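You operate a simulated robot arm through the tools that you are given. There is no shell and no other tool. Be economical: measure what you need, move in short steps, check, and stop when the job is done.

Carry out the task below with a simulated two-armed robot. There is one attempt and no reset: what you move stays moved.

JOB
On the top of the black chest, fold the blue screen cloth in half.

It is judged by the outcome, as a careful person would: the job done as asked, and still so three seconds after it is handed in. It fails if anything else is knocked over, pushed out of place, dropped, spilled or broken. Flat cloth is picked up by pressing the open fingertips on it (5 to 10 N) and closing them slowly along it; thin cloth reads only 2 to 8 mm in the jaws.

ROBOT AND FRAMES
Two 7-joint arms with two-finger parallel grippers on one trunk, on a base that drives. Base frame: it is fixed to the floor where the robot stands at the start and does not move with it; the origin is under the middle of the robot, x ahead of it, y to its left, z up. Lengths are in m, angles in rad, forces in N, time in s.
The left shoulder is at the start at [0.07, 0.134, 1.001], the right one opposite. Places, roughly: top of the black chest [0.6, 0, 0.7]. Payload 1.57 kg a hand.
Tool frame (each hand has its own): the origin (TCP) lies between the finger pads and is the grasp point; the fingertips stand 0.03 m ahead of it; z points along the fingers, y is the line along which they close. Largest opening 0.08 m; finger width 0.017, thickness 0.012; the body of the gripper, 0.04 by 0.082 m, starts 0.08 m behind the TCP.
Orientation is that of the tool frame in the base frame, as a unit quaternion [x, y, z, w]. With the fingers straight down and closing along the base's y, the tool's x points along the base's -x, its y along +y and its z along -z.

CONTROLS
- The arms move only by the tool arm_command. It takes "left_steps", "right_steps" or both (then of equal length, played together; a hand with none holds still); each is a list of rows, each a list of 7 numbers: the shift along the tool's x, y, z in m, then the turn, a rotation vector about the tool's x, y, z in rad, then the gripper command, from -1 (fully open) to 1 (shut), values between in proportion. In form: [[x, y, z, wx, wy, wz, grip], ...]. A call has 1 to 10 rows; each row is the pose to reach, as a shift and turn from the pose commanded when the call began, along the tool's axes at that moment. Rows are played at 5 a second. More than 0.05 m and 0.15 rad between two rows, or a gripper value outside its range, and nothing of the call is played. A pose out of reach is approached as far as the arm can. The call stops where the force on the tool passes 40 N (or 10 N more than at its start, if that is more) or the arm is blocked; 0.2 s more then pass. The fingers move at their own pace (about 0.153 m/s each) and stop on an object; they squeeze with about 25 N. The grip force told is the motor's: it shows also when the fingers shut on nothing. Time passes only in rows, and 0.2 s behind the last, so rows that repeat a pose let the fingers close. The reply holds the time, the measured pose of the TCP, the force on the tool along the base axes, the opening and the grip force, in the units named above and with some noise.
- Cameras (640 x 400 px; columns grow to the right, rows downward): "scene" is now at [0.1175, -0.0091, 1.2014]; the picture's right is [-0.01, -1.00, 0.00], its down [-0.77, 0.01, -0.64] and it looks along [0.64, -0.00, -0.77] (base axes); focal length 296 px, centre (320, 200). "left" rides on the left gripper at [0.072, 0.007, -0.122] in its tool frame; the picture's right is [-0.09, 1.00, 0.00], its down [-0.84, -0.08, -0.54] and it looks along [-0.54, -0.05, 0.84] (tool axes); focal length 238 px, centre (320, 200). "right" rides on the right gripper at [0.072, -0.007, -0.122] in its tool frame; the picture's right is [0.09, 1.00, 0.00], its down [-0.84, 0.08, -0.54] and it looks along [-0.54, 0.05, 0.84] (tool axes); focal length 238 px, centre (320, 200). There is no depth. A picture from a camera that has moved, and an enlarged one, comes with that camera's place and axes in the base frame and with its lens. The place of the scene camera against the robot may be out by one fixed shift of up to 0.018 m in any direction.
- snapshot(camera): a new picture of that camera. The clock stands still meanwhile.
- move_column(by): slides the trunk up (or, below 0, down) by that many m; the arms and the scene camera ride with it, the base frame stays. It gives what a move gives, with no picture.
- roll_base(legs): drives the robot by 1 to 6 legs, each [ahead, left, turn to the left] in m, m and rad, along the robot's own axes; the way and the turn of a leg run together, so that a leg with both is an arc; at most 1.5 m and 3.142 rad a leg. The arms and the cameras ride along, it lands a little off, and it stops where it bumps. It gives what a move gives.
- head_to(pan, tilt): turns the head with the scene camera to pan (to the left, within 1.501 rad either way) and tilt (down, from -0.506 to 1.204), counted from straight ahead of the robot. It gives what a move gives.
- enlarge(camera, box): a new picture of the part [left, top, right, bottom] of that camera's present view, enlarged. The clock stands still meanwhile.
- sign_off(): hands the job in; it is judged then, once.

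Work in short steps. Places have to be worked out from the pictures, the camera data and where the tool is seen: move nearer, look again, correct. Check each grasp and each placing, and mend what went wrong. You have 120 turns and 88 pictures in all, those below and enlarged ones among them. Open the grippers and draw the arms clear of the work before you hand the job in, unless the task says otherwise; then end with one line.

The tools are called after "Request:" by a JSON object that holds its "op" and its "data". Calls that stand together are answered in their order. arm_command: Moves the arms, as the interface text tells. Its arguments: {"type":"object","properties":{"left_steps":{"type":"array","items":{"type":"array","items":{"type":"number"}}},"right_steps":{"type":"array","items":{"type":"array","items":{"type":"number"}}}},"required":[]} The other tools are called the same way: move_column (by) slides the trunk up or down; roll_base (legs) drives the base; head_to (pan, tilt) turns the head that bears the scene camera; snapshot (camera) takes a picture; enlarge (camera, box) takes an enlarged picture of a part of a camera's view; sign_off () hands the job in.

At the start:

```text
time: 0.0
left_tcp_pos: [0.4818, 0.2238, 0.8977]
left_tool_rot: [-0.001, 1.0, 0.0, 0.0]
left_wrist_force: [0.5, -0.3, -0.4]
left_grip_width: 0.08
left_grasp_force: 0.1
right_tcp_pos: [0.4252, -0.1474, 0.931]
right_tool_rot: [-0.001, 1.0, 0.0, 0.0]
right_wrist_force: [0.4, 0.1, 0.3]
right_grip_width: 0.0797
right_grasp_force: 0.1
trunk travel left (down, up): [-0.575, 0.365]
robot x, y, heading: [-0.0009, 0.0014, 0.003]
head pan, tilt: [-0.007, 0.881]
```

scene: 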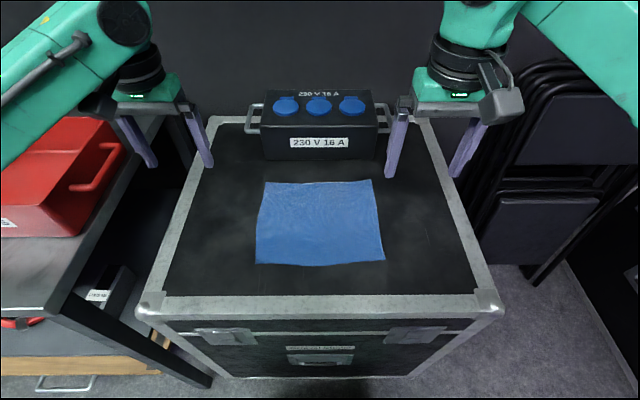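
right: 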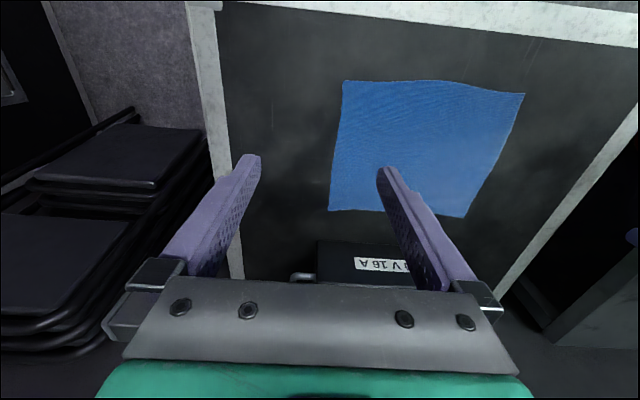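
left: 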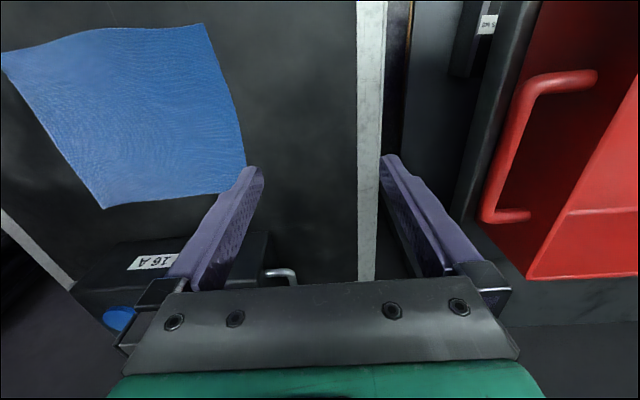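

By triangulating the scene and wrist views, I put the cloth at about z 0.70, x 0.38–0.59 and y −0.125–0.115. I'll bring both hands above the near corners with the jaws part open, then look again.

Request:
{"op": "arm_command", "data": {"left_steps": [[0.0217, -0.035, 0.02, 0, 0, 0, 0], [0.0434, -0.07, 0.04, 0, 0, 0, 0.25], [0.065, -0.105, 0.06, 0, 0, 0, 0.25], [0.0868, -0.139, 0.08, 0, 0, 0, 0.25], [0.0868, -0.139, 0.0977, 0, 0, 0, 0.25]], "right_steps": [[0.007, 0.013, 0.03, 0, 0, 0, 0], [0.015, 0.026, 0.06, 0, 0, 0, 0.25], [0.022, 0.039, 0.09, 0, 0, 0, 0.25], [0.03, 0.0524, 0.12, 0, 0, 0, 0.25], [0.03, 0.0524, 0.131, 0, 0, 0, 0.25]]}}

Request:
{"op": "snapshot", "data": {"camera": "left"}}

Request:
{"op": "snapshot", "data": {"camera": "right"}}

Request:
{"op": "snapshot", "data": {"camera": "scene"}}

```text
time: 1.2
left_tcp_pos: [0.3946, 0.0836, 0.8008]
left_tool_rot: [0.0, 1.0, 0.0, 0.0]
left_wrist_force: [0.0, -0.3, -1.0]
left_grip_width: 0.0302
left_grasp_force: 0.1
right_tcp_pos: [0.3965, -0.093, 0.8006]
right_tool_rot: [-0.001, 1.0, 0.001, 0.0]
right_wrist_force: [-0.2, 0.3, 0.2]
right_grip_width: 0.03
right_grasp_force: 0.1
trunk travel left (down, up): [-0.575, 0.365]
robot x, y, heading: [0.0, -0.0007, 0.001]
head pan, tilt: [-0.007, 0.881]
```

```text
84 pictures are left
camera left: at [0.3236, 0.0893, 0.9207], right [0.09, 1.0, 0.0], down [0.84, -0.08, 0.54], along [0.54, -0.05, -0.84], focal length 238 px, centre (320, 200)
```

left: 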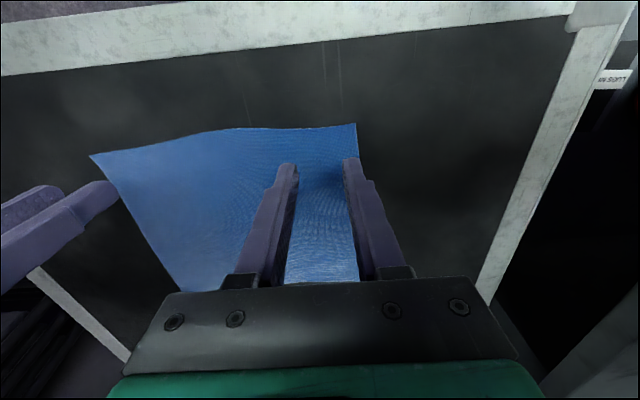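

```text
83 pictures are left
camera right: at [0.3238, -0.0988, 0.9223], right [-0.09, 1.0, 0.0], down [0.84, 0.08, 0.54], along [0.54, 0.05, -0.84], focal length 238 px, centre (320, 200)
```

right: 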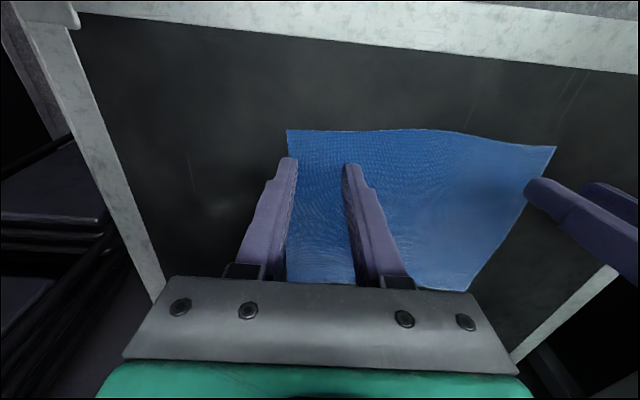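

```text
82 pictures are left
camera scene: at [0.1177, -0.0087, 1.2014], right [-0.01, -1.0, 0.0], down [-0.77, 0.01, -0.64], along [0.64, -0.01, -0.77], focal length 296 px, centre (320, 200)
```

scene: 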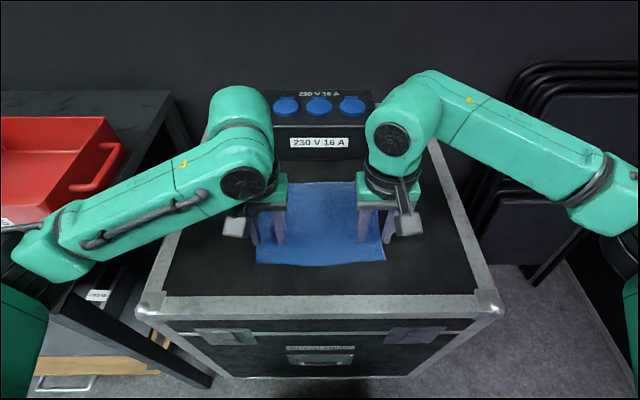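

The near corners work out at about (0.383, 0.116) and (0.389, −0.122), with the top at z 0.70–0.72, so the fingers are well placed. I'll lower to just above the surface.

Request:
{"op": "arm_command", "data": {"left_steps": [[0, 0, 0.02, 0, 0, 0, 0.25], [0, 0, 0.04, 0, 0, 0, 0.25], [0, 0, 0.05, 0, 0, 0, 0.25], [0, 0, 0.055, 0, 0, 0, 0.25]], "right_steps": [[-0.003, 0, 0.02, 0, 0, 0, 0.25], [-0.003, 0, 0.04, 0, 0, 0, 0.25], [-0.003, 0, 0.05, 0, 0, 0, 0.25], [-0.003, 0, 0.055, 0, 0, 0, 0.25]]}}

Request:
{"op": "snapshot", "data": {"camera": "left"}}

Request:
{"op": "snapshot", "data": {"camera": "right"}}

```text
time: 2.2
left_tcp_pos: [0.3938, 0.0836, 0.7515]
left_tool_rot: [-0.002, 1.0, -0.001, 0.008]
left_wrist_force: [5.8, -0.1, 35.2]
left_grip_width: 0.0297
left_grasp_force: 0.0
right_tcp_pos: [0.3957, -0.0952, 0.7507]
right_tool_rot: [0.001, 1.0, 0.002, 0.005]
right_wrist_force: [5.4, -0.8, 29.0]
right_grip_width: 0.03
right_grasp_force: 0.1
trunk travel left (down, up): [-0.575, 0.365]
robot x, y, heading: [-0.0031, -0.0012, -0.005]
head pan, tilt: [-0.007, 0.881]
```

```text
81 pictures are left
camera left: at [0.3204, 0.0903, 0.8708], right [0.09, 1.0, 0.0], down [0.83, -0.07, 0.56], along [0.55, -0.05, -0.83], focal length 238 px, centre (320, 200)
```

left: 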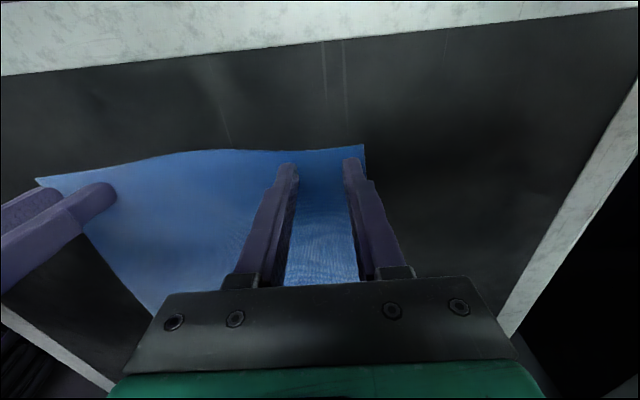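

```text
80 pictures are left
camera right: at [0.3228, -0.1011, 0.8728], right [-0.09, 1.0, 0.0], down [0.83, 0.07, 0.55], along [0.55, 0.05, -0.83], focal length 238 px, centre (320, 200)
```

right: 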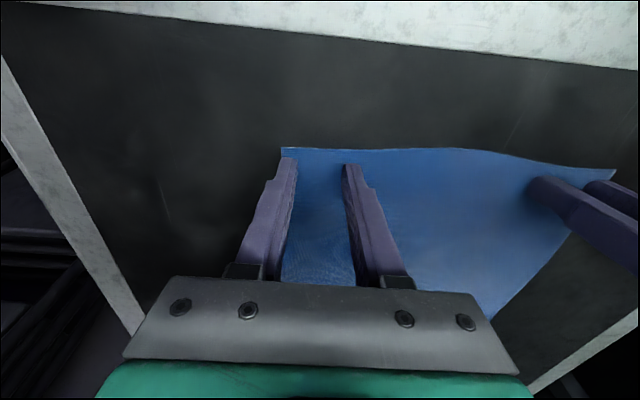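

The fingers touch at TCP z of about 0.751, so the top is near 0.72, but they press at 30–35 N. I'll back off to about 8 N.

Request:
{"op": "arm_command", "data": {"left_steps": [[0, 0, -0.0045, 0, 0, 0, 0.25]], "right_steps": [[0, 0, -0.004, 0, 0, 0, 0.25]]}}

```text
time: 2.6
left_tcp_pos: [0.393, 0.0848, 0.7524]
left_tool_rot: [0.0, 1.0, 0.0, 0.001]
left_wrist_force: [4.7, -0.5, 22.0]
left_grip_width: 0.0299
left_grasp_force: 0.0
right_tcp_pos: [0.395, -0.0959, 0.7515]
right_tool_rot: [-0.001, 1.0, 0.0, 0.003]
right_wrist_force: [4.7, 0.8, 22.0]
right_grip_width: 0.0297
right_grasp_force: 0.0
trunk travel left (down, up): [-0.575, 0.365]
robot x, y, heading: [0.0022, 0.0018, -0.001]
head pan, tilt: [-0.007, 0.881]
```

The force is still 22 N, so I'll back off a little more.

Request:
{"op": "arm_command", "data": {"left_steps": [[0, 0, -0.004, 0, 0, 0, 0.25]], "right_steps": [[0, 0, -0.004, 0, 0, 0, 0.25]]}}

```text
time: 3.0
left_tcp_pos: [0.3923, 0.0835, 0.7509]
left_tool_rot: [0.0, 1.0, 0.0, -0.002]
left_wrist_force: [0.4, -1.0, 1.3]
left_grip_width: 0.0302
left_grasp_force: 0.0
right_tcp_pos: [0.3961, -0.0943, 0.7524]
right_tool_rot: [0.0, 1.0, -0.001, 0.0]
right_wrist_force: [0.6, 1.2, 6.2]
right_grip_width: 0.0296
right_grasp_force: 0.0
trunk travel left (down, up): [-0.575, 0.365]
robot x, y, heading: [0.0008, -0.0018, 0.002]
head pan, tilt: [-0.007, 0.881]
```

Left reads 1 N and right 6 N, at about 5 N per mm. I'll trim both to about 8 N and close slowly.

Request:
{"op": "arm_command", "data": {"left_steps": [[0, 0, 0.0014, 0, 0, 0, 0.25], [0, 0, 0.0014, 0, 0, 0, 0.35], [0, 0, 0.0014, 0, 0, 0, 0.45], [0, 0, 0.0014, 0, 0, 0, 0.55], [0, 0, 0.0014, 0, 0, 0, 0.65], [0, 0, 0.0014, 0, 0, 0, 0.75], [0, 0, 0.0014, 0, 0, 0, 0.85], [0, 0, 0.0014, 0, 0, 0, 0.95], [0, 0, 0.0014, 0, 0, 0, 1], [0, 0, 0.0014, 0, 0, 0, 1]], "right_steps": [[0, 0, 0.0005, 0, 0, 0, 0.25], [0, 0, 0.0005, 0, 0, 0, 0.35], [0, 0, 0.0005, 0, 0, 0, 0.45], [0, 0, 0.0005, 0, 0, 0, 0.55], [0, 0, 0.0005, 0, 0, 0, 0.65], [0, 0, 0.0005, 0, 0, 0, 0.75], [0, 0, 0.0005, 0, 0, 0, 0.85], [0, 0, 0.0005, 0, 0, 0, 0.95], [0, 0, 0.0005, 0, 0, 0, 1], [0, 0, 0.0005, 0, 0, 0, 1]]}}

Request:
{"op": "snapshot", "data": {"camera": "left"}}

Request:
{"op": "snapshot", "data": {"camera": "right"}}

```text
time: 5.2
left_tcp_pos: [0.3937, 0.0845, 0.7519]
left_tool_rot: [-0.001, 1.0, 0.0, 0.0]
left_wrist_force: [0.3, 0.7, 2.8]
left_grip_width: 0.0019
left_grasp_force: 23.7
right_tcp_pos: [0.397, -0.0942, 0.7525]
right_tool_rot: [-0.001, 1.0, 0.001, 0.0]
right_wrist_force: [0.2, 0.2, 0.4]
right_grip_width: 0.0
right_grasp_force: 21.3
trunk travel left (down, up): [-0.575, 0.365]
robot x, y, heading: [0.0007, 0.0003, 0.004]
head pan, tilt: [-0.007, 0.881]
```

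```text
79 pictures are left
camera left: at [0.3231, 0.0904, 0.8722], right [0.09, 1.0, 0.0], down [0.84, -0.08, 0.54], along [0.54, -0.05, -0.84], focal length 238 px, centre (320, 200)
```

left: 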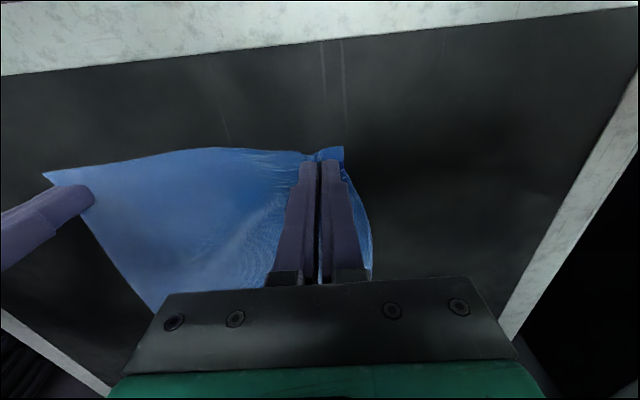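

```text
78 pictures are left
camera right: at [0.3242, -0.1006, 0.8744], right [-0.09, 1.0, 0.0], down [0.84, 0.08, 0.54], along [0.54, 0.05, -0.84], focal length 238 px, centre (320, 200)
```

right: 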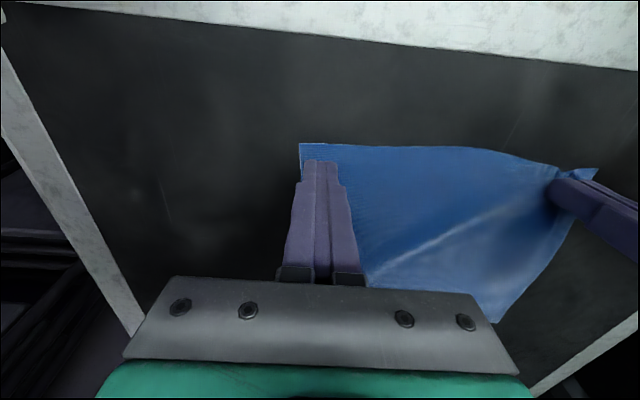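

The left hand has the cloth (1.9 mm), but the right slipped off it (0 mm) because it pressed too lightly. I'll lift the right, reopen, shift 13 mm inward and press again while the left holds.

Request:
{"op": "arm_command", "data": {"right_steps": [[0, 0, -0.008, 0, 0, 0, 1], [0, 0.013, -0.008, 0, 0, 0, 0.25], [0, 0.013, -0.008, 0, 0, 0, 0.25], [0, 0.013, -0.002, 0, 0, 0, 0.25], [0, 0.013, 0.001, 0, 0, 0, 0.25], [0, 0.013, 0.002, 0, 0, 0, 0.25]]}}

Request:
{"op": "snapshot", "data": {"camera": "right"}}

```text
time: 6.6
left_tcp_pos: [0.3938, 0.0854, 0.7529]
left_tool_rot: [-0.001, 1.0, 0.0, 0.0]
left_wrist_force: [0.2, 0.4, 0.4]
left_grip_width: 0.0022
left_grasp_force: 23.0
right_tcp_pos: [0.3984, -0.0831, 0.751]
right_tool_rot: [0.0, 1.0, 0.0, 0.001]
right_wrist_force: [0.5, -0.1, 5.4]
right_grip_width: 0.0296
right_grasp_force: 0.0
trunk travel left (down, up): [-0.575, 0.365]
robot x, y, heading: [0.001, 0.0032, 0.003]
head pan, tilt: [-0.007, 0.881]
```

```text
77 pictures are left
camera right: at [0.3261, -0.0884, 0.8735], right [-0.09, 1.0, 0.0], down [0.84, 0.08, 0.54], along [0.54, 0.05, -0.84], focal length 238 px, centre (320, 200)
```

right: 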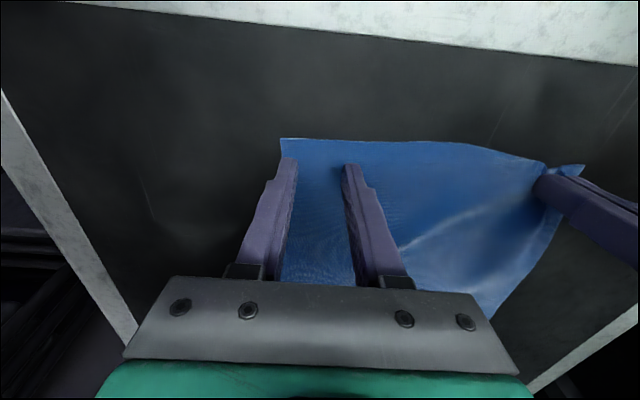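

Both right fingers are on the cloth at about 5 N. I'll press roughly 1 mm further and close slowly.

Request:
{"op": "arm_command", "data": {"right_steps": [[0, 0, 0.001, 0, 0, 0, 0.25], [0, 0, 0.001, 0, 0, 0, 0.35], [0, 0, 0.001, 0, 0, 0, 0.45], [0, 0, 0.001, 0, 0, 0, 0.55], [0, 0, 0.001, 0, 0, 0, 0.65], [0, 0, 0.001, 0, 0, 0, 0.75], [0, 0, 0.001, 0, 0, 0, 0.85], [0, 0, 0.001, 0, 0, 0, 0.95], [0, 0, 0.001, 0, 0, 0, 1], [0, 0, 0.001, 0, 0, 0, 1]]}}

Request:
{"op": "snapshot", "data": {"camera": "right"}}

```text
time: 8.8
left_tcp_pos: [0.3911, 0.0849, 0.7525]
left_tool_rot: [0.0, 1.0, -0.001, 0.001]
left_wrist_force: [0.4, -8.5, 0.4]
left_grip_width: 0.0019
left_grasp_force: 24.0
right_tcp_pos: [0.3962, -0.0826, 0.752]
right_tool_rot: [0.001, 1.0, 0.001, 0.002]
right_wrist_force: [-0.3, 7.3, 28.2]
right_grip_width: 0.0021
right_grasp_force: 22.6
trunk travel left (down, up): [-0.575, 0.365]
robot x, y, heading: [0.0005, -0.0003, -0.0]
head pan, tilt: [-0.007, 0.881]
```

```text
76 pictures are left
camera right: at [0.3235, -0.0876, 0.8732], right [-0.09, 1.0, 0.0], down [0.83, 0.08, 0.55], along [0.54, 0.05, -0.84], focal length 238 px, centre (320, 200)
```

right: 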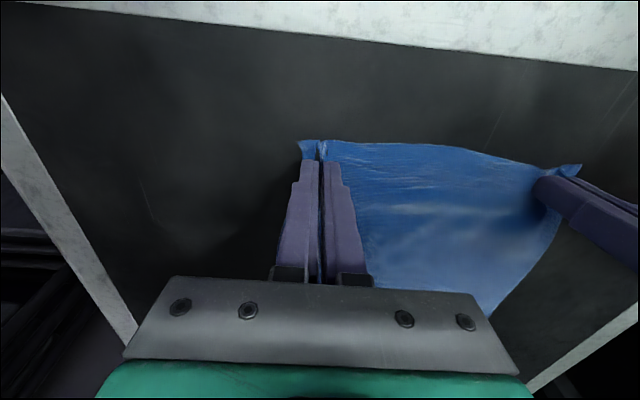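

Both hands now hold the near corners, at about 2 mm each and lightly taut. I'll lift along the first half of an arc towards mid-cloth, easing the tension slightly.

Request:
{"op": "arm_command", "data": {"left_steps": [[0, -0.003, -0.01, 0, 0, 0, 1], [-0.0043, -0.003, -0.027, 0, 0, 0, 1], [-0.0168, -0.003, -0.0517, 0, 0, 0, 1], [-0.036, -0.003, -0.071, 0, 0, 0, 1], [-0.061, -0.003, -0.0837, 0, 0, 0, 1], [-0.088, -0.003, -0.088, 0, 0, 0, 1]], "right_steps": [[0, 0.003, -0.01, 0, 0, 0, 1], [-0.0043, 0.003, -0.027, 0, 0, 0, 1], [-0.0168, 0.003, -0.0517, 0, 0, 0, 1], [-0.036, 0.003, -0.071, 0, 0, 0, 1], [-0.061, 0.003, -0.0837, 0, 0, 0, 1], [-0.088, 0.003, -0.088, 0, 0, 0, 1]]}}

Request:
{"op": "snapshot", "data": {"camera": "scene"}}

Request:
{"op": "snapshot", "data": {"camera": "left"}}

Request:
{"op": "snapshot", "data": {"camera": "right"}}

```text
time: 10.2
left_tcp_pos: [0.484, 0.0801, 0.8414]
left_tool_rot: [-0.001, 1.0, 0.001, -0.001]
left_wrist_force: [0.6, 0.4, -0.1]
left_grip_width: 0.002
left_grasp_force: 23.7
right_tcp_pos: [0.487, -0.0787, 0.8368]
right_tool_rot: [0.0, 1.0, 0.0, -0.001]
right_wrist_force: [-0.2, 0.2, 0.0]
right_grip_width: 0.0016
right_grasp_force: 23.3
trunk travel left (down, up): [-0.575, 0.365]
robot x, y, heading: [-0.0037, -0.0006, -0.003]
head pan, tilt: [-0.007, 0.881]
```

```text
75 pictures are left
camera scene: at [0.1187, -0.0091, 1.2012], right [-0.01, -1.0, 0.0], down [-0.77, 0.01, -0.64], along [0.64, 0.0, -0.77], focal length 296 px, centre (320, 200)
```

scene: 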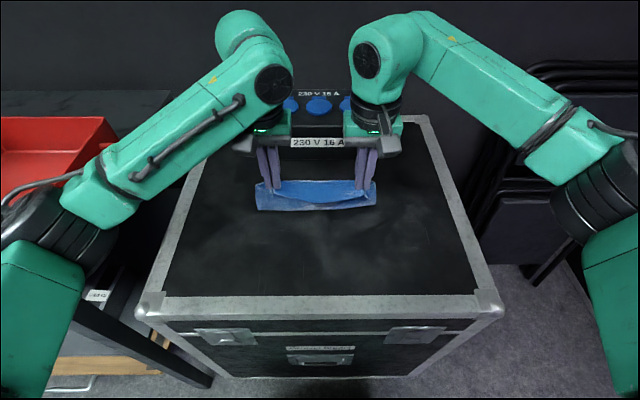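

```text
74 pictures are left
camera left: at [0.4134, 0.0856, 0.9627], right [0.09, 1.0, 0.0], down [0.84, -0.08, 0.54], along [0.54, -0.05, -0.84], focal length 238 px, centre (320, 200)
```

left: 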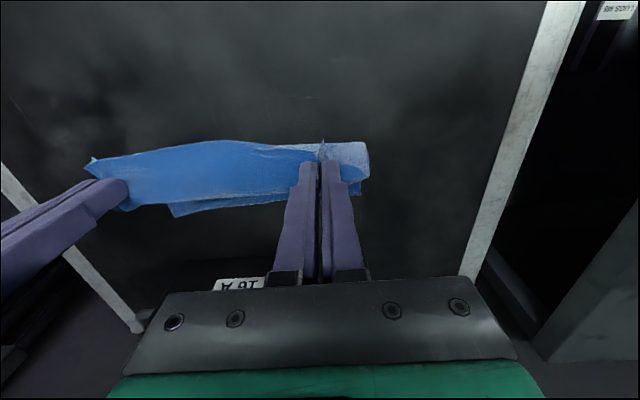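

```text
73 pictures are left
camera right: at [0.414, -0.0846, 0.9594], right [-0.09, 1.0, 0.0], down [0.84, 0.08, 0.54], along [0.54, 0.05, -0.84], focal length 238 px, centre (320, 200)
```

right: 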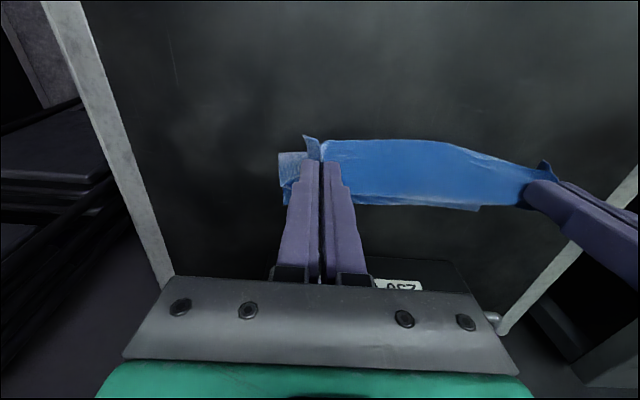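

The cloth is hanging cleanly, its far half hasn't moved, and the far edge is at x of about 0.576. I'll carry on along the second half of the arc, leaning the hands slightly, and stop just above the surface.

Request:
{"op": "arm_command", "data": {"left_steps": [[-0.028, 0, 0.0042, 0, 0.06, 0, 1], [-0.054, 0, 0.0164, 0, 0.12, 0, 1], [-0.075, 0, 0.0354, 0, 0.18, 0, 1], [-0.089, 0, 0.0594, 0, 0.24, 0, 1], [-0.092, 0, 0.069, 0, 0.3, 0, 1]], "right_steps": [[-0.027, 0, 0.0042, 0, 0.06, 0, 1], [-0.052, 0, 0.0164, 0, 0.12, 0, 1], [-0.072, 0, 0.0354, 0, 0.18, 0, 1], [-0.086, 0, 0.0594, 0, 0.24, 0, 1], [-0.089, 0, 0.069, 0, 0.3, 0, 1]]}}

Request:
{"op": "snapshot", "data": {"camera": "scene"}}

Request:
{"op": "snapshot", "data": {"camera": "left"}}

Request:
{"op": "snapshot", "data": {"camera": "right"}}

```text
time: 11.4
left_tcp_pos: [0.5445, 0.0914, 0.7739]
left_tool_rot: [0.005, 0.989, -0.007, -0.15]
left_wrist_force: [-3.4, -32.6, -0.6]
left_grip_width: 0.0023
left_grasp_force: 23.8
left hand out of reach, approached as far as the arm can: row 4, 5
right_tcp_pos: [0.5288, -0.0841, 0.7684]
right_tool_rot: [-0.005, 0.989, 0.007, -0.149]
right_wrist_force: [3.3, 32.4, 0.9]
right_grip_width: 0.0016
right_grasp_force: 23.4
right hand out of reach, approached as far as the arm can: row 4, 5
trunk travel left (down, up): [-0.575, 0.365]
robot x, y, heading: [0.0021, -0.0, -0.001]
head pan, tilt: [-0.007, 0.881]
```

```text
72 pictures are left
camera scene: at [0.1183, -0.009, 1.2013], right [-0.01, -1.0, 0.0], down [-0.77, 0.01, -0.64], along [0.64, 0.0, -0.77], focal length 296 px, centre (320, 200)
```

scene: 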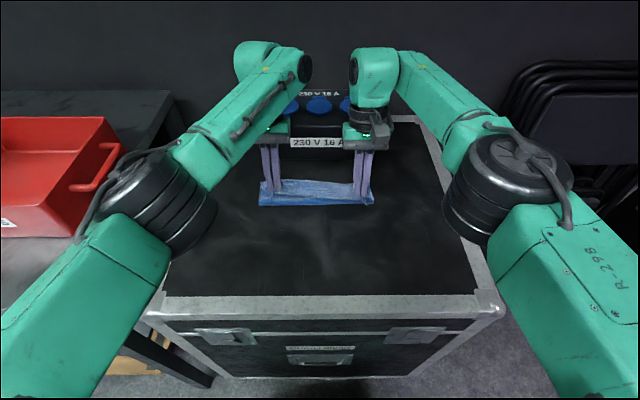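

```text
71 pictures are left
camera left: at [0.512, 0.0997, 0.9101], right [0.1, 0.99, -0.04], down [0.96, -0.08, 0.27], along [0.27, -0.07, -0.96], focal length 238 px, centre (320, 200)
```

left: 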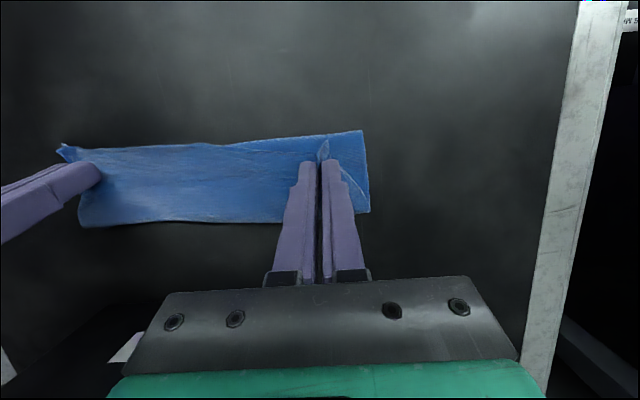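

```text
70 pictures are left
camera right: at [0.4965, -0.0931, 0.9079], right [-0.1, 0.99, 0.04], down [0.96, 0.08, 0.27], along [0.27, 0.07, -0.96], focal length 238 px, centre (320, 200)
```

right: 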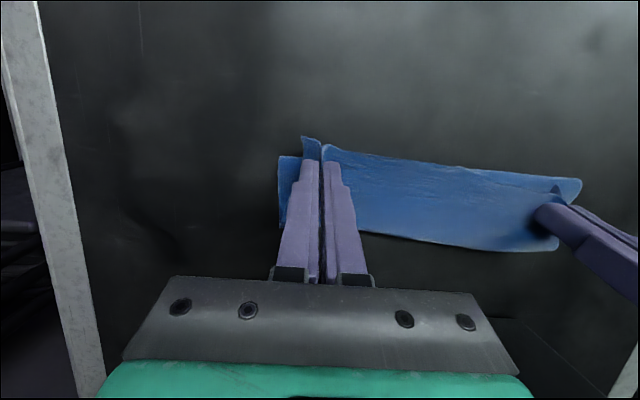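

Leaning the hands ran the arms out of reach and stretched the cloth sideways. The fold itself looks good, so I'll undo the lean to recover reach.

Request:
{"op": "arm_command", "data": {"left_steps": [[0, 0, 0, 0, -0.1, 0, 1], [0, 0, 0, 0, -0.2, 0, 1], [0, 0, 0, 0, -0.3, 0, 1]], "right_steps": [[0, 0, 0, 0, -0.1, 0, 1], [0, 0, 0, 0, -0.2, 0, 1], [0, 0, 0, 0, -0.3, 0, 1]]}}

```text
time: 12.2
left_tcp_pos: [0.5436, 0.097, 0.7729]
left_tool_rot: [0.0, 1.0, -0.002, 0.0]
left_wrist_force: [-2.8, -22.7, -0.7]
left_grip_width: 0.0018
left_grasp_force: 23.9
right_tcp_pos: [0.5274, -0.0891, 0.7694]
right_tool_rot: [0.0, 1.0, 0.0, 0.0]
right_wrist_force: [1.4, 22.9, 0.5]
right_grip_width: 0.0017
right_grasp_force: 23.6
trunk travel left (down, up): [-0.575, 0.365]
robot x, y, heading: [0.001, -0.0015, -0.002]
head pan, tilt: [-0.007, 0.881]
```

The hands are upright again but 27 mm too far apart. I'll bring them back in and forward to x of about 0.566, still above the surface.

Request:
{"op": "arm_command", "data": {"left_steps": [[0, -0.008, 0, 0, 0, 0, 1], [0, -0.016, 0, 0, 0, 0, 1], [-0.012, -0.016, 0, 0, 0, 0, 1], [-0.022, -0.016, 0, 0, 0, 0, 1]], "right_steps": [[-0.005, 0.006, 0, 0, 0, 0, 1], [-0.014, 0.011, 0, 0, 0, 0, 1], [-0.026, 0.011, 0, 0, 0, 0, 1], [-0.038, 0.011, 0, 0, 0, 0, 1]]}}

Request:
{"op": "snapshot", "data": {"camera": "left"}}

Request:
{"op": "snapshot", "data": {"camera": "right"}}

```text
time: 13.2
left_tcp_pos: [0.5674, 0.083, 0.7724]
left_tool_rot: [0.0, 1.0, -0.001, 0.0]
left_wrist_force: [0.0, -0.3, 0.3]
left_grip_width: 0.0018
left_grasp_force: 23.3
right_tcp_pos: [0.5677, -0.0795, 0.7681]
right_tool_rot: [0.0, 1.0, -0.001, 0.0]
right_wrist_force: [0.5, -0.4, -0.1]
right_grip_width: 0.0017
right_grasp_force: 22.9
trunk travel left (down, up): [-0.575, 0.365]
robot x, y, heading: [0.0012, -0.0003, -0.0]
head pan, tilt: [-0.007, 0.881]
```

```text
69 pictures are left
camera left: at [0.4959, 0.0887, 0.8939], right [0.09, 1.0, 0.0], down [0.84, -0.08, 0.54], along [0.54, -0.05, -0.84], focal length 238 px, centre (320, 200)
```

left: 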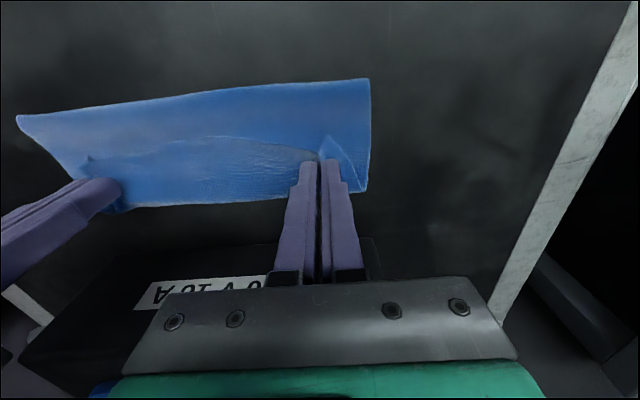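

```text
68 pictures are left
camera right: at [0.4954, -0.0855, 0.8912], right [-0.09, 1.0, 0.0], down [0.84, 0.08, 0.54], along [0.54, 0.05, -0.84], focal length 238 px, centre (320, 200)
```

right: 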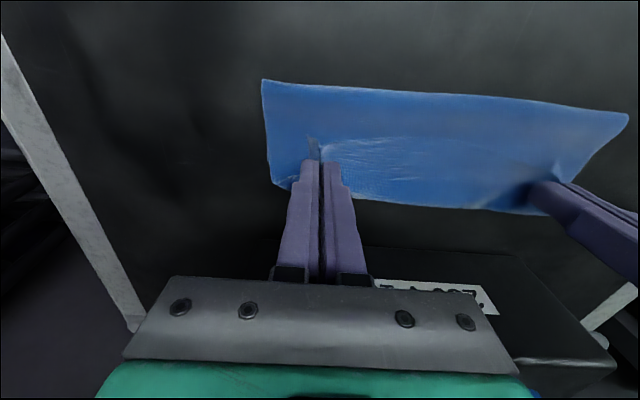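

The far corners now read about (0.60, 0.118) and (0.597, −0.105), so the pinch should sit near x 0.587. The box face is at 0.644, which leaves clearance. I'll go forward 18 mm, level the two hands and lower to just off the surface.

Request:
{"op": "arm_command", "data": {"left_steps": [[-0.01, 0, 0, 0, 0, 0, 1], [-0.018, 0, 0.002, 0, 0, 0, 1], [-0.018, 0, 0.012, 0, 0, 0, 1]], "right_steps": [[-0.01, 0, 0, 0, 0, 0, 1], [-0.018, 0, 0, 0, 0, 0, 1], [-0.018, 0, 0.008, 0, 0, 0, 1]]}}

Request:
{"op": "snapshot", "data": {"camera": "left"}}

Request:
{"op": "snapshot", "data": {"camera": "right"}}

Request:
{"op": "enlarge", "data": {"camera": "scene", "box": [200, 60, 440, 220]}}

```text
time: 14.0
left_tcp_pos: [0.5848, 0.0835, 0.7608]
left_tool_rot: [0.0, 1.0, 0.001, 0.001]
left_wrist_force: [0.6, -0.2, 0.6]
left_grip_width: 0.0015
left_grasp_force: 22.8
right_tcp_pos: [0.5852, -0.0796, 0.7616]
right_tool_rot: [0.0, 1.0, 0.0, 0.0]
right_wrist_force: [0.3, -0.1, -0.1]
right_grip_width: 0.0017
right_grasp_force: 23.9
trunk travel left (down, up): [-0.575, 0.365]
robot x, y, heading: [0.0012, -0.0027, 0.003]
head pan, tilt: [-0.007, 0.881]
```

```text
67 pictures are left
camera left: at [0.514, 0.0881, 0.8818], right [0.09, 1.0, 0.0], down [0.84, -0.08, 0.54], along [0.54, -0.05, -0.84], focal length 238 px, centre (320, 200)
```

left: 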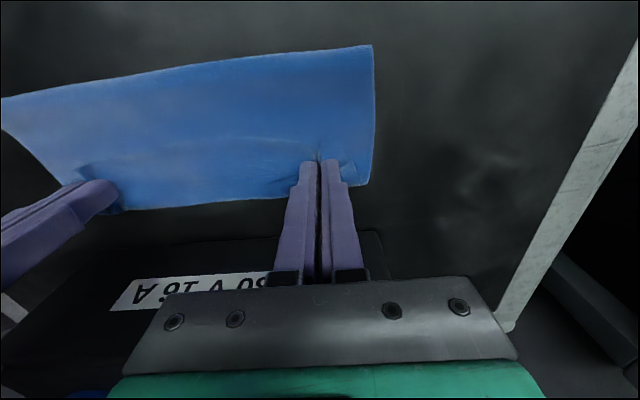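

```text
66 pictures are left
camera right: at [0.513, -0.0852, 0.8834], right [-0.09, 1.0, 0.0], down [0.84, 0.08, 0.54], along [0.54, 0.05, -0.84], focal length 238 px, centre (320, 200)
```

right: 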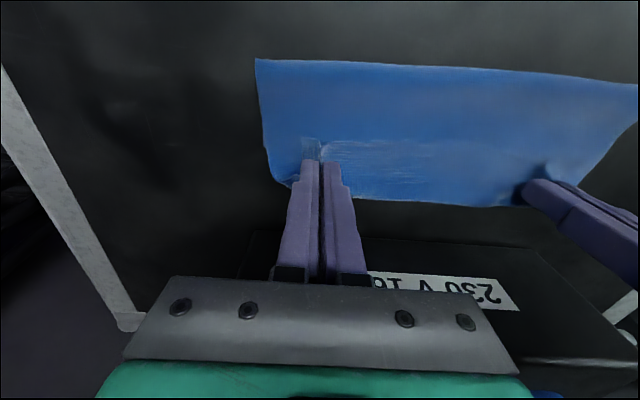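

```text
2.50 times, centred on (320, 140) of scene
camera zoom: at [0.1179, -0.0091, 1.2014], right [-0.01, -1.0, 0.0], down [-0.77, 0.01, -0.64], along [0.64, 0.0, -0.77], focal length 741 px, centre (320, 350)
```

zoom: 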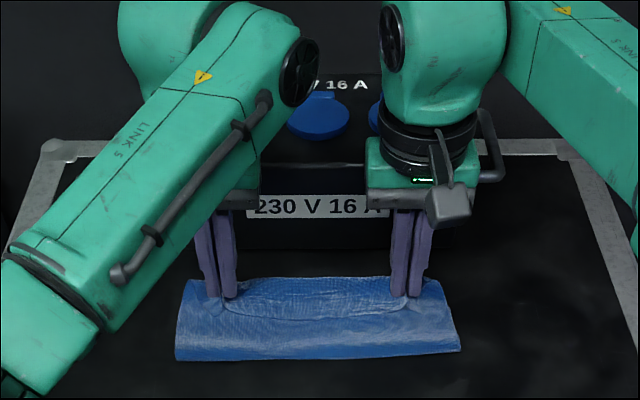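

The fold line is steady at x 0.516 and the far edge is at about 0.605. I'll go 8 mm further, lower until it touches, then open the fingers slightly to release the corners.

Request:
{"op": "arm_command", "data": {"left_steps": [[-0.005, 0, 0.003, 0, 0, 0, 1], [-0.009, 0, 0.006, 0, 0, 0, 1], [-0.009, 0, 0.0075, 0, 0, 0, 1], [-0.009, 0, 0.0075, 0, 0, 0, 0.8], [-0.009, 0, 0.0075, 0, 0, 0, 0.6]], "right_steps": [[-0.005, 0, 0.003, 0, 0, 0, 1], [-0.009, 0, 0.006, 0, 0, 0, 1], [-0.009, 0, 0.0075, 0, 0, 0, 1], [-0.009, 0, 0.0075, 0, 0, 0, 0.8], [-0.009, 0, 0.0075, 0, 0, 0, 0.6]]}}

Request:
{"op": "snapshot", "data": {"camera": "left"}}

Request:
{"op": "snapshot", "data": {"camera": "right"}}

```text
time: 15.2
left_tcp_pos: [0.5934, 0.0818, 0.7532]
left_tool_rot: [-0.001, 1.0, -0.001, 0.0]
left_wrist_force: [0.1, 0.8, 0.5]
left_grip_width: 0.0157
left_grasp_force: 0.1
right_tcp_pos: [0.5935, -0.0795, 0.7528]
right_tool_rot: [-0.002, 1.0, 0.0, 0.0]
right_wrist_force: [0.3, -0.3, 0.8]
right_grip_width: 0.0159
right_grasp_force: 0.1
trunk travel left (down, up): [-0.575, 0.365]
robot x, y, heading: [0.0035, 0.0015, 0.001]
head pan, tilt: [-0.007, 0.881]
```

```text
64 pictures are left
camera left: at [0.5218, 0.0879, 0.8746], right [0.09, 1.0, 0.0], down [0.84, -0.08, 0.54], along [0.54, -0.05, -0.84], focal length 238 px, centre (320, 200)
```

left: 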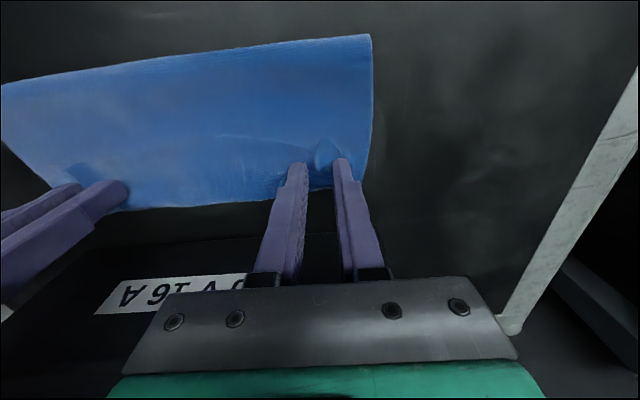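

```text
63 pictures are left
camera right: at [0.5213, -0.0862, 0.8764], right [-0.09, 1.0, 0.0], down [0.84, 0.08, 0.54], along [0.54, 0.05, -0.84], focal length 238 px, centre (320, 200)
```

right: 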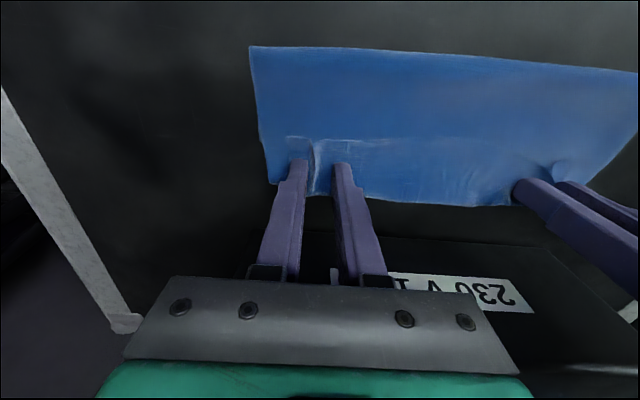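

The corners are released. I'll lift the hands straight up, draw them back and take a look.

Request:
{"op": "arm_command", "data": {"left_steps": [[0, 0, -0.01, 0, 0, 0, 0.4], [0, 0, -0.04, 0, 0, 0, 0.4], [0, 0, -0.08, 0, 0, 0, 0.4], [0.01, 0.04, -0.1, 0, 0, 0, 0.4], [0.03, 0.08, -0.11, 0, 0, 0, 0.4], [0.05, 0.12, -0.12, 0, 0, 0, 0.4]], "right_steps": [[0, 0, -0.01, 0, 0, 0, 0.4], [0, 0, -0.04, 0, 0, 0, 0.4], [0, 0, -0.08, 0, 0, 0, 0.4], [0.01, -0.04, -0.1, 0, 0, 0, 0.4], [0.03, -0.08, -0.11, 0, 0, 0, 0.4], [0.05, -0.12, -0.12, 0, 0, 0, 0.4]]}}

Request:
{"op": "enlarge", "data": {"camera": "scene", "box": [220, 130, 420, 255]}}

Request:
{"op": "snapshot", "data": {"camera": "left"}}

Request:
{"op": "snapshot", "data": {"camera": "right"}}

```text
time: 16.6
left_tcp_pos: [0.5433, 0.1975, 0.8772]
left_tool_rot: [-0.001, 1.0, 0.001, 0.001]
left_wrist_force: [-0.2, -0.7, -0.4]
left_grip_width: 0.024
left_grasp_force: 0.0
right_tcp_pos: [0.5403, -0.201, 0.8745]
right_tool_rot: [0.0, 1.0, 0.0, 0.001]
right_wrist_force: [-0.3, 0.3, -0.7]
right_grip_width: 0.0241
right_grasp_force: 0.0
trunk travel left (down, up): [-0.575, 0.365]
robot x, y, heading: [0.0014, -0.0003, 0.003]
head pan, tilt: [-0.007, 0.881]
```

```text
3.20 times, centred on (320, 192) of scene
camera zoom: at [0.1156, -0.0098, 1.2016], right [-0.01, -1.0, 0.0], down [-0.77, 0.01, -0.64], along [0.64, 0.0, -0.77], focal length 948 px, centre (320, 224)
```

zoom: 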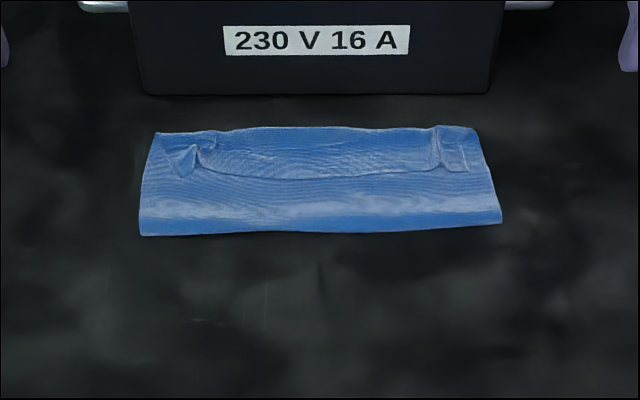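

```text
61 pictures are left
camera left: at [0.4725, 0.2032, 0.9993], right [0.09, 1.0, 0.0], down [0.84, -0.08, 0.54], along [0.54, -0.05, -0.84], focal length 238 px, centre (320, 200)
```

left: 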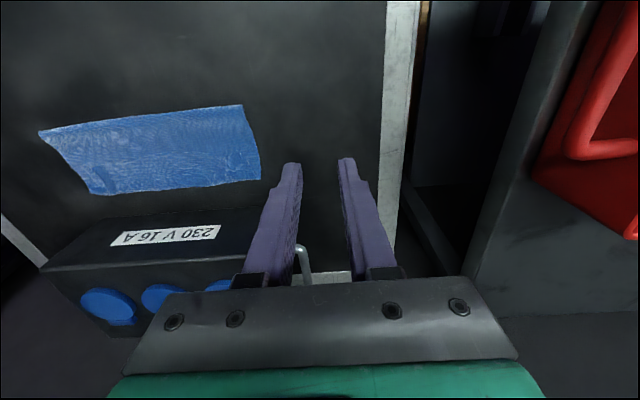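

```text
60 pictures are left
camera right: at [0.4685, -0.2059, 0.9971], right [-0.09, 1.0, 0.0], down [0.84, 0.08, 0.54], along [0.54, 0.05, -0.84], focal length 238 px, centre (320, 200)
```

right: 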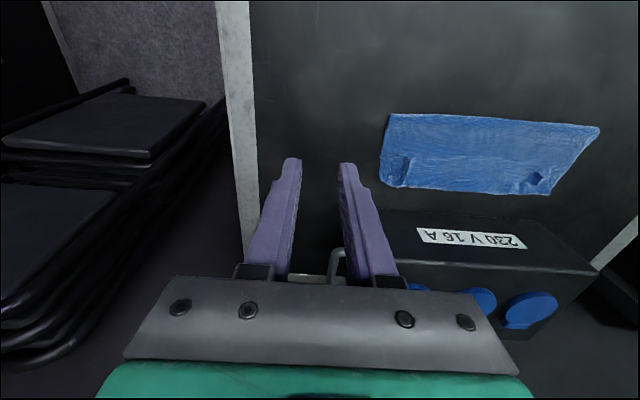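

The cloth is folded, but the hem seems turned back near the far edge. I'll zoom in to see how it lies.

Request:
{"op": "enlarge", "data": {"camera": "left", "box": [30, 90, 280, 246]}}

Request:
{"op": "enlarge", "data": {"camera": "right", "box": [370, 90, 610, 240]}}

Request:
{"op": "enlarge", "data": {"camera": "scene", "box": [255, 160, 385, 210]}}

```text
2.56 times, centred on (155, 168) of left
camera zoom: at [0.4725, 0.2032, 0.9993], right [0.09, 1.0, 0.0], down [0.84, -0.08, 0.54], along [0.54, -0.05, -0.84], focal length 610 px, centre (742, 282)
```

zoom: 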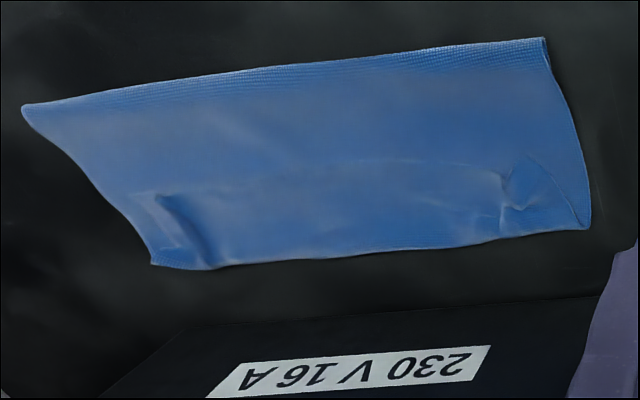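

```text
2.67 times, centred on (490, 165) of right
camera zoom: at [0.4685, -0.2059, 0.9971], right [-0.09, 1.0, 0.0], down [0.84, 0.08, 0.54], along [0.54, 0.05, -0.84], focal length 636 px, centre (-133, 293)
```

zoom: 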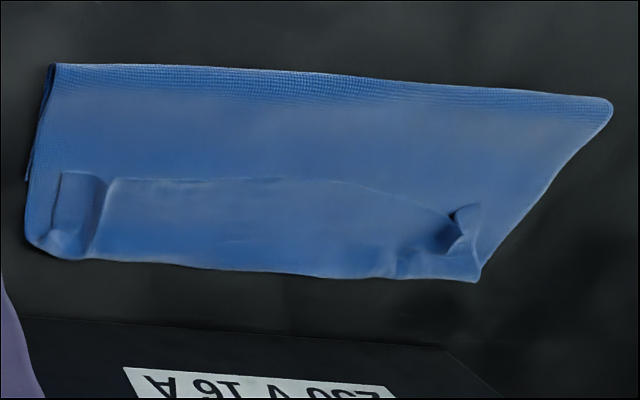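

```text
4.92 times, centred on (320, 185) of scene
camera zoom: at [0.1156, -0.0098, 1.2016], right [-0.01, -1.0, 0.0], down [-0.77, 0.01, -0.64], along [0.64, 0.0, -0.77], focal length 1459 px, centre (320, 274)
```

zoom: 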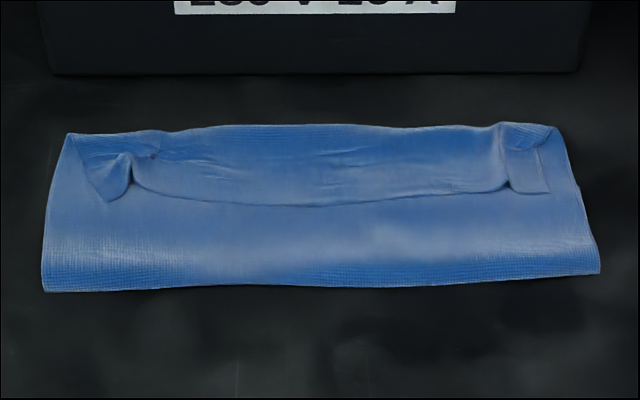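

From the views, the lower layer never moved (far edge x 0.577). I carried the upper layer about 3 cm too far: the fold line is at 0.515, and the upper layer bulges to 0.61 with its hem turned back on top (edge about 0.57). I'll re-grasp that hem at its edge with the fingers tilted forward, so almost no flap is left over, and lay it again.

Request:
{"op": "arm_command", "data": {"left_steps": [[-0.004, -0.024, 0.01, 0, -0.12, 0, 0.25], [-0.008, -0.048, 0.025, 0, -0.24, 0, 0.25], [-0.012, -0.072, 0.04, 0, -0.36, 0, 0.25], [-0.017, -0.096, 0.055, 0, -0.48, 0, 0.25], [-0.022, -0.1195, 0.07, 0, -0.6, 0, 0.25]], "right_steps": [[-0.005, 0.024, 0.01, 0, -0.12, 0, 0.25], [-0.01, 0.048, 0.025, 0, -0.24, 0, 0.25], [-0.015, 0.072, 0.04, 0, -0.36, 0, 0.25], [-0.02, 0.096, 0.055, 0, -0.48, 0, 0.25], [-0.025, 0.113, 0.068, 0, -0.6, 0, 0.25]]}}

Request:
{"op": "snapshot", "data": {"camera": "left"}}

Request:
{"op": "snapshot", "data": {"camera": "right"}}

```text
time: 17.8
left_tcp_pos: [0.5648, 0.0799, 0.8055]
left_tool_rot: [0.0, 0.955, 0.0, 0.297]
left_wrist_force: [-0.6, -0.6, -0.8]
left_grip_width: 0.0299
left_grasp_force: 0.2
right_tcp_pos: [0.5683, -0.0857, 0.8056]
right_tool_rot: [-0.001, 0.955, 0.001, 0.296]
right_wrist_force: [-0.4, 0.6, 0.4]
right_grip_width: 0.0302
right_grasp_force: 0.1
trunk travel left (down, up): [-0.575, 0.365]
robot x, y, heading: [-0.0005, -0.0017, 0.002]
head pan, tilt: [-0.007, 0.881]
```

```text
56 pictures are left
camera left: at [0.4373, 0.0865, 0.8652], right [0.07, 1.0, 0.05], down [0.38, -0.08, 0.92], along [0.92, -0.05, -0.39], focal length 238 px, centre (320, 200)
```

left: 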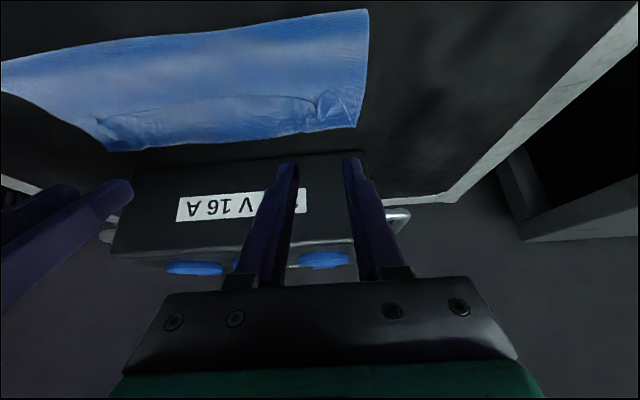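

```text
55 pictures are left
camera right: at [0.4393, -0.092, 0.8659], right [-0.08, 1.0, -0.05], down [0.38, 0.08, 0.92], along [0.92, 0.05, -0.39], focal length 238 px, centre (320, 200)
```

right: 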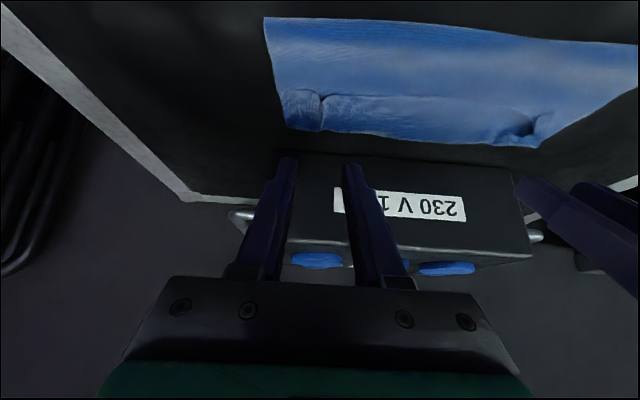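

The hem edge is at x of about 0.571, with ridges at y 0.082 and −0.088, so the fingers line up. I'll lower straight down to just above contact.

Request:
{"op": "arm_command", "data": {"left_steps": [[0.014, 0.002, 0.0206, 0, 0, 0, 0.25], [0.0283, 0.002, 0.0413, 0, 0, 0, 0.25]], "right_steps": [[0.0165, -0.002, 0.019, 0, 0, 0, 0.25], [0.0308, -0.002, 0.0396, 0, 0, 0, 0.25]]}}

Request:
{"op": "snapshot", "data": {"camera": "left"}}

Request:
{"op": "snapshot", "data": {"camera": "right"}}

```text
time: 18.4
left_tcp_pos: [0.5646, 0.0828, 0.7557]
left_tool_rot: [-0.002, 0.955, 0.001, 0.296]
left_wrist_force: [-0.5, 0.4, -0.6]
left_grip_width: 0.0298
left_grasp_force: 0.0
right_tcp_pos: [0.5662, -0.0884, 0.7546]
right_tool_rot: [0.0, 0.955, 0.0, 0.296]
right_wrist_force: [0.1, -0.9, 0.0]
right_grip_width: 0.0297
right_grasp_force: 0.1
trunk travel left (down, up): [-0.575, 0.365]
robot x, y, heading: [-0.0018, -0.0003, 0.002]
head pan, tilt: [-0.007, 0.881]
```

```text
54 pictures are left
camera left: at [0.4371, 0.0889, 0.8143], right [0.08, 1.0, 0.05], down [0.38, -0.08, 0.92], along [0.92, -0.05, -0.39], focal length 238 px, centre (320, 200)
```

left: 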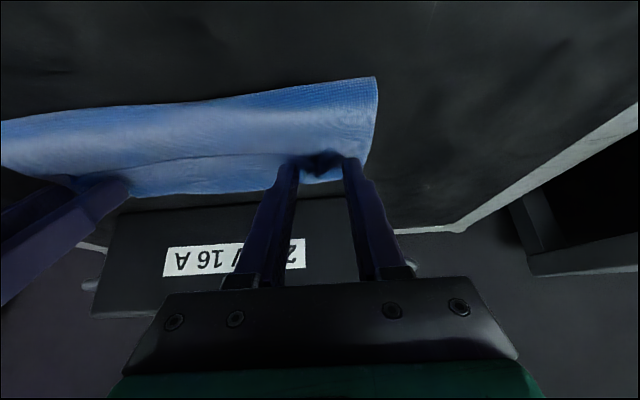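

```text
53 pictures are left
camera right: at [0.4391, -0.0939, 0.8156], right [-0.08, 1.0, -0.05], down [0.38, 0.08, 0.92], along [0.92, 0.05, -0.39], focal length 238 px, centre (320, 200)
```

right: 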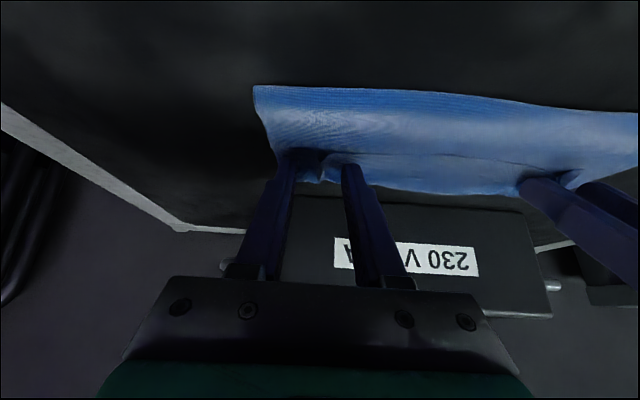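

The fingers straddle the hem ridges without any force yet. I'll go 3.5 mm further down and read the force.

Request:
{"op": "arm_command", "data": {"left_steps": [[0.0011, 0, 0.0017, 0, 0, 0, 0.25], [0.002, 0, 0.0029, 0, 0, 0, 0.25]], "right_steps": [[0.0011, 0, 0.0017, 0, 0, 0, 0.25], [0.0017, 0, 0.0025, 0, 0, 0, 0.25]]}}

```text
time: 19.0
left_tcp_pos: [0.5656, 0.0844, 0.7521]
left_tool_rot: [-0.001, 0.955, 0.0, 0.296]
left_wrist_force: [0.1, -0.1, 0.0]
left_grip_width: 0.0301
left_grasp_force: 0.2
right_tcp_pos: [0.5667, -0.0867, 0.7524]
right_tool_rot: [0.0, 0.955, 0.0, 0.296]
right_wrist_force: [-0.5, 0.5, 0.3]
right_grip_width: 0.0301
right_grasp_force: 0.0
trunk travel left (down, up): [-0.575, 0.365]
robot x, y, heading: [0.0017, 0.0021, -0.003]
head pan, tilt: [-0.007, 0.881]
```

There's no contact yet, so I'll go down another 2.5 mm.

Request:
{"op": "arm_command", "data": {"left_steps": [[0.0007, 0, 0.001, 0, 0, 0, 0.25], [0.0014, 0, 0.0021, 0, 0, 0, 0.25]], "right_steps": [[0.0007, 0, 0.001, 0, 0, 0, 0.25], [0.0014, 0, 0.0021, 0, 0, 0, 0.25]]}}

```text
time: 19.6
left_tcp_pos: [0.5646, 0.0835, 0.7514]
left_tool_rot: [0.0, 0.955, -0.001, 0.298]
left_wrist_force: [1.7, -1.1, 7.2]
left_grip_width: 0.0301
left_grasp_force: 0.1
right_tcp_pos: [0.566, -0.0885, 0.7513]
right_tool_rot: [0.0, 0.955, 0.0, 0.297]
right_wrist_force: [1.2, 0.8, 4.1]
right_grip_width: 0.0293
right_grasp_force: 0.0
trunk travel left (down, up): [-0.575, 0.365]
robot x, y, heading: [0.0007, 0.0016, 0.002]
head pan, tilt: [-0.007, 0.881]
```

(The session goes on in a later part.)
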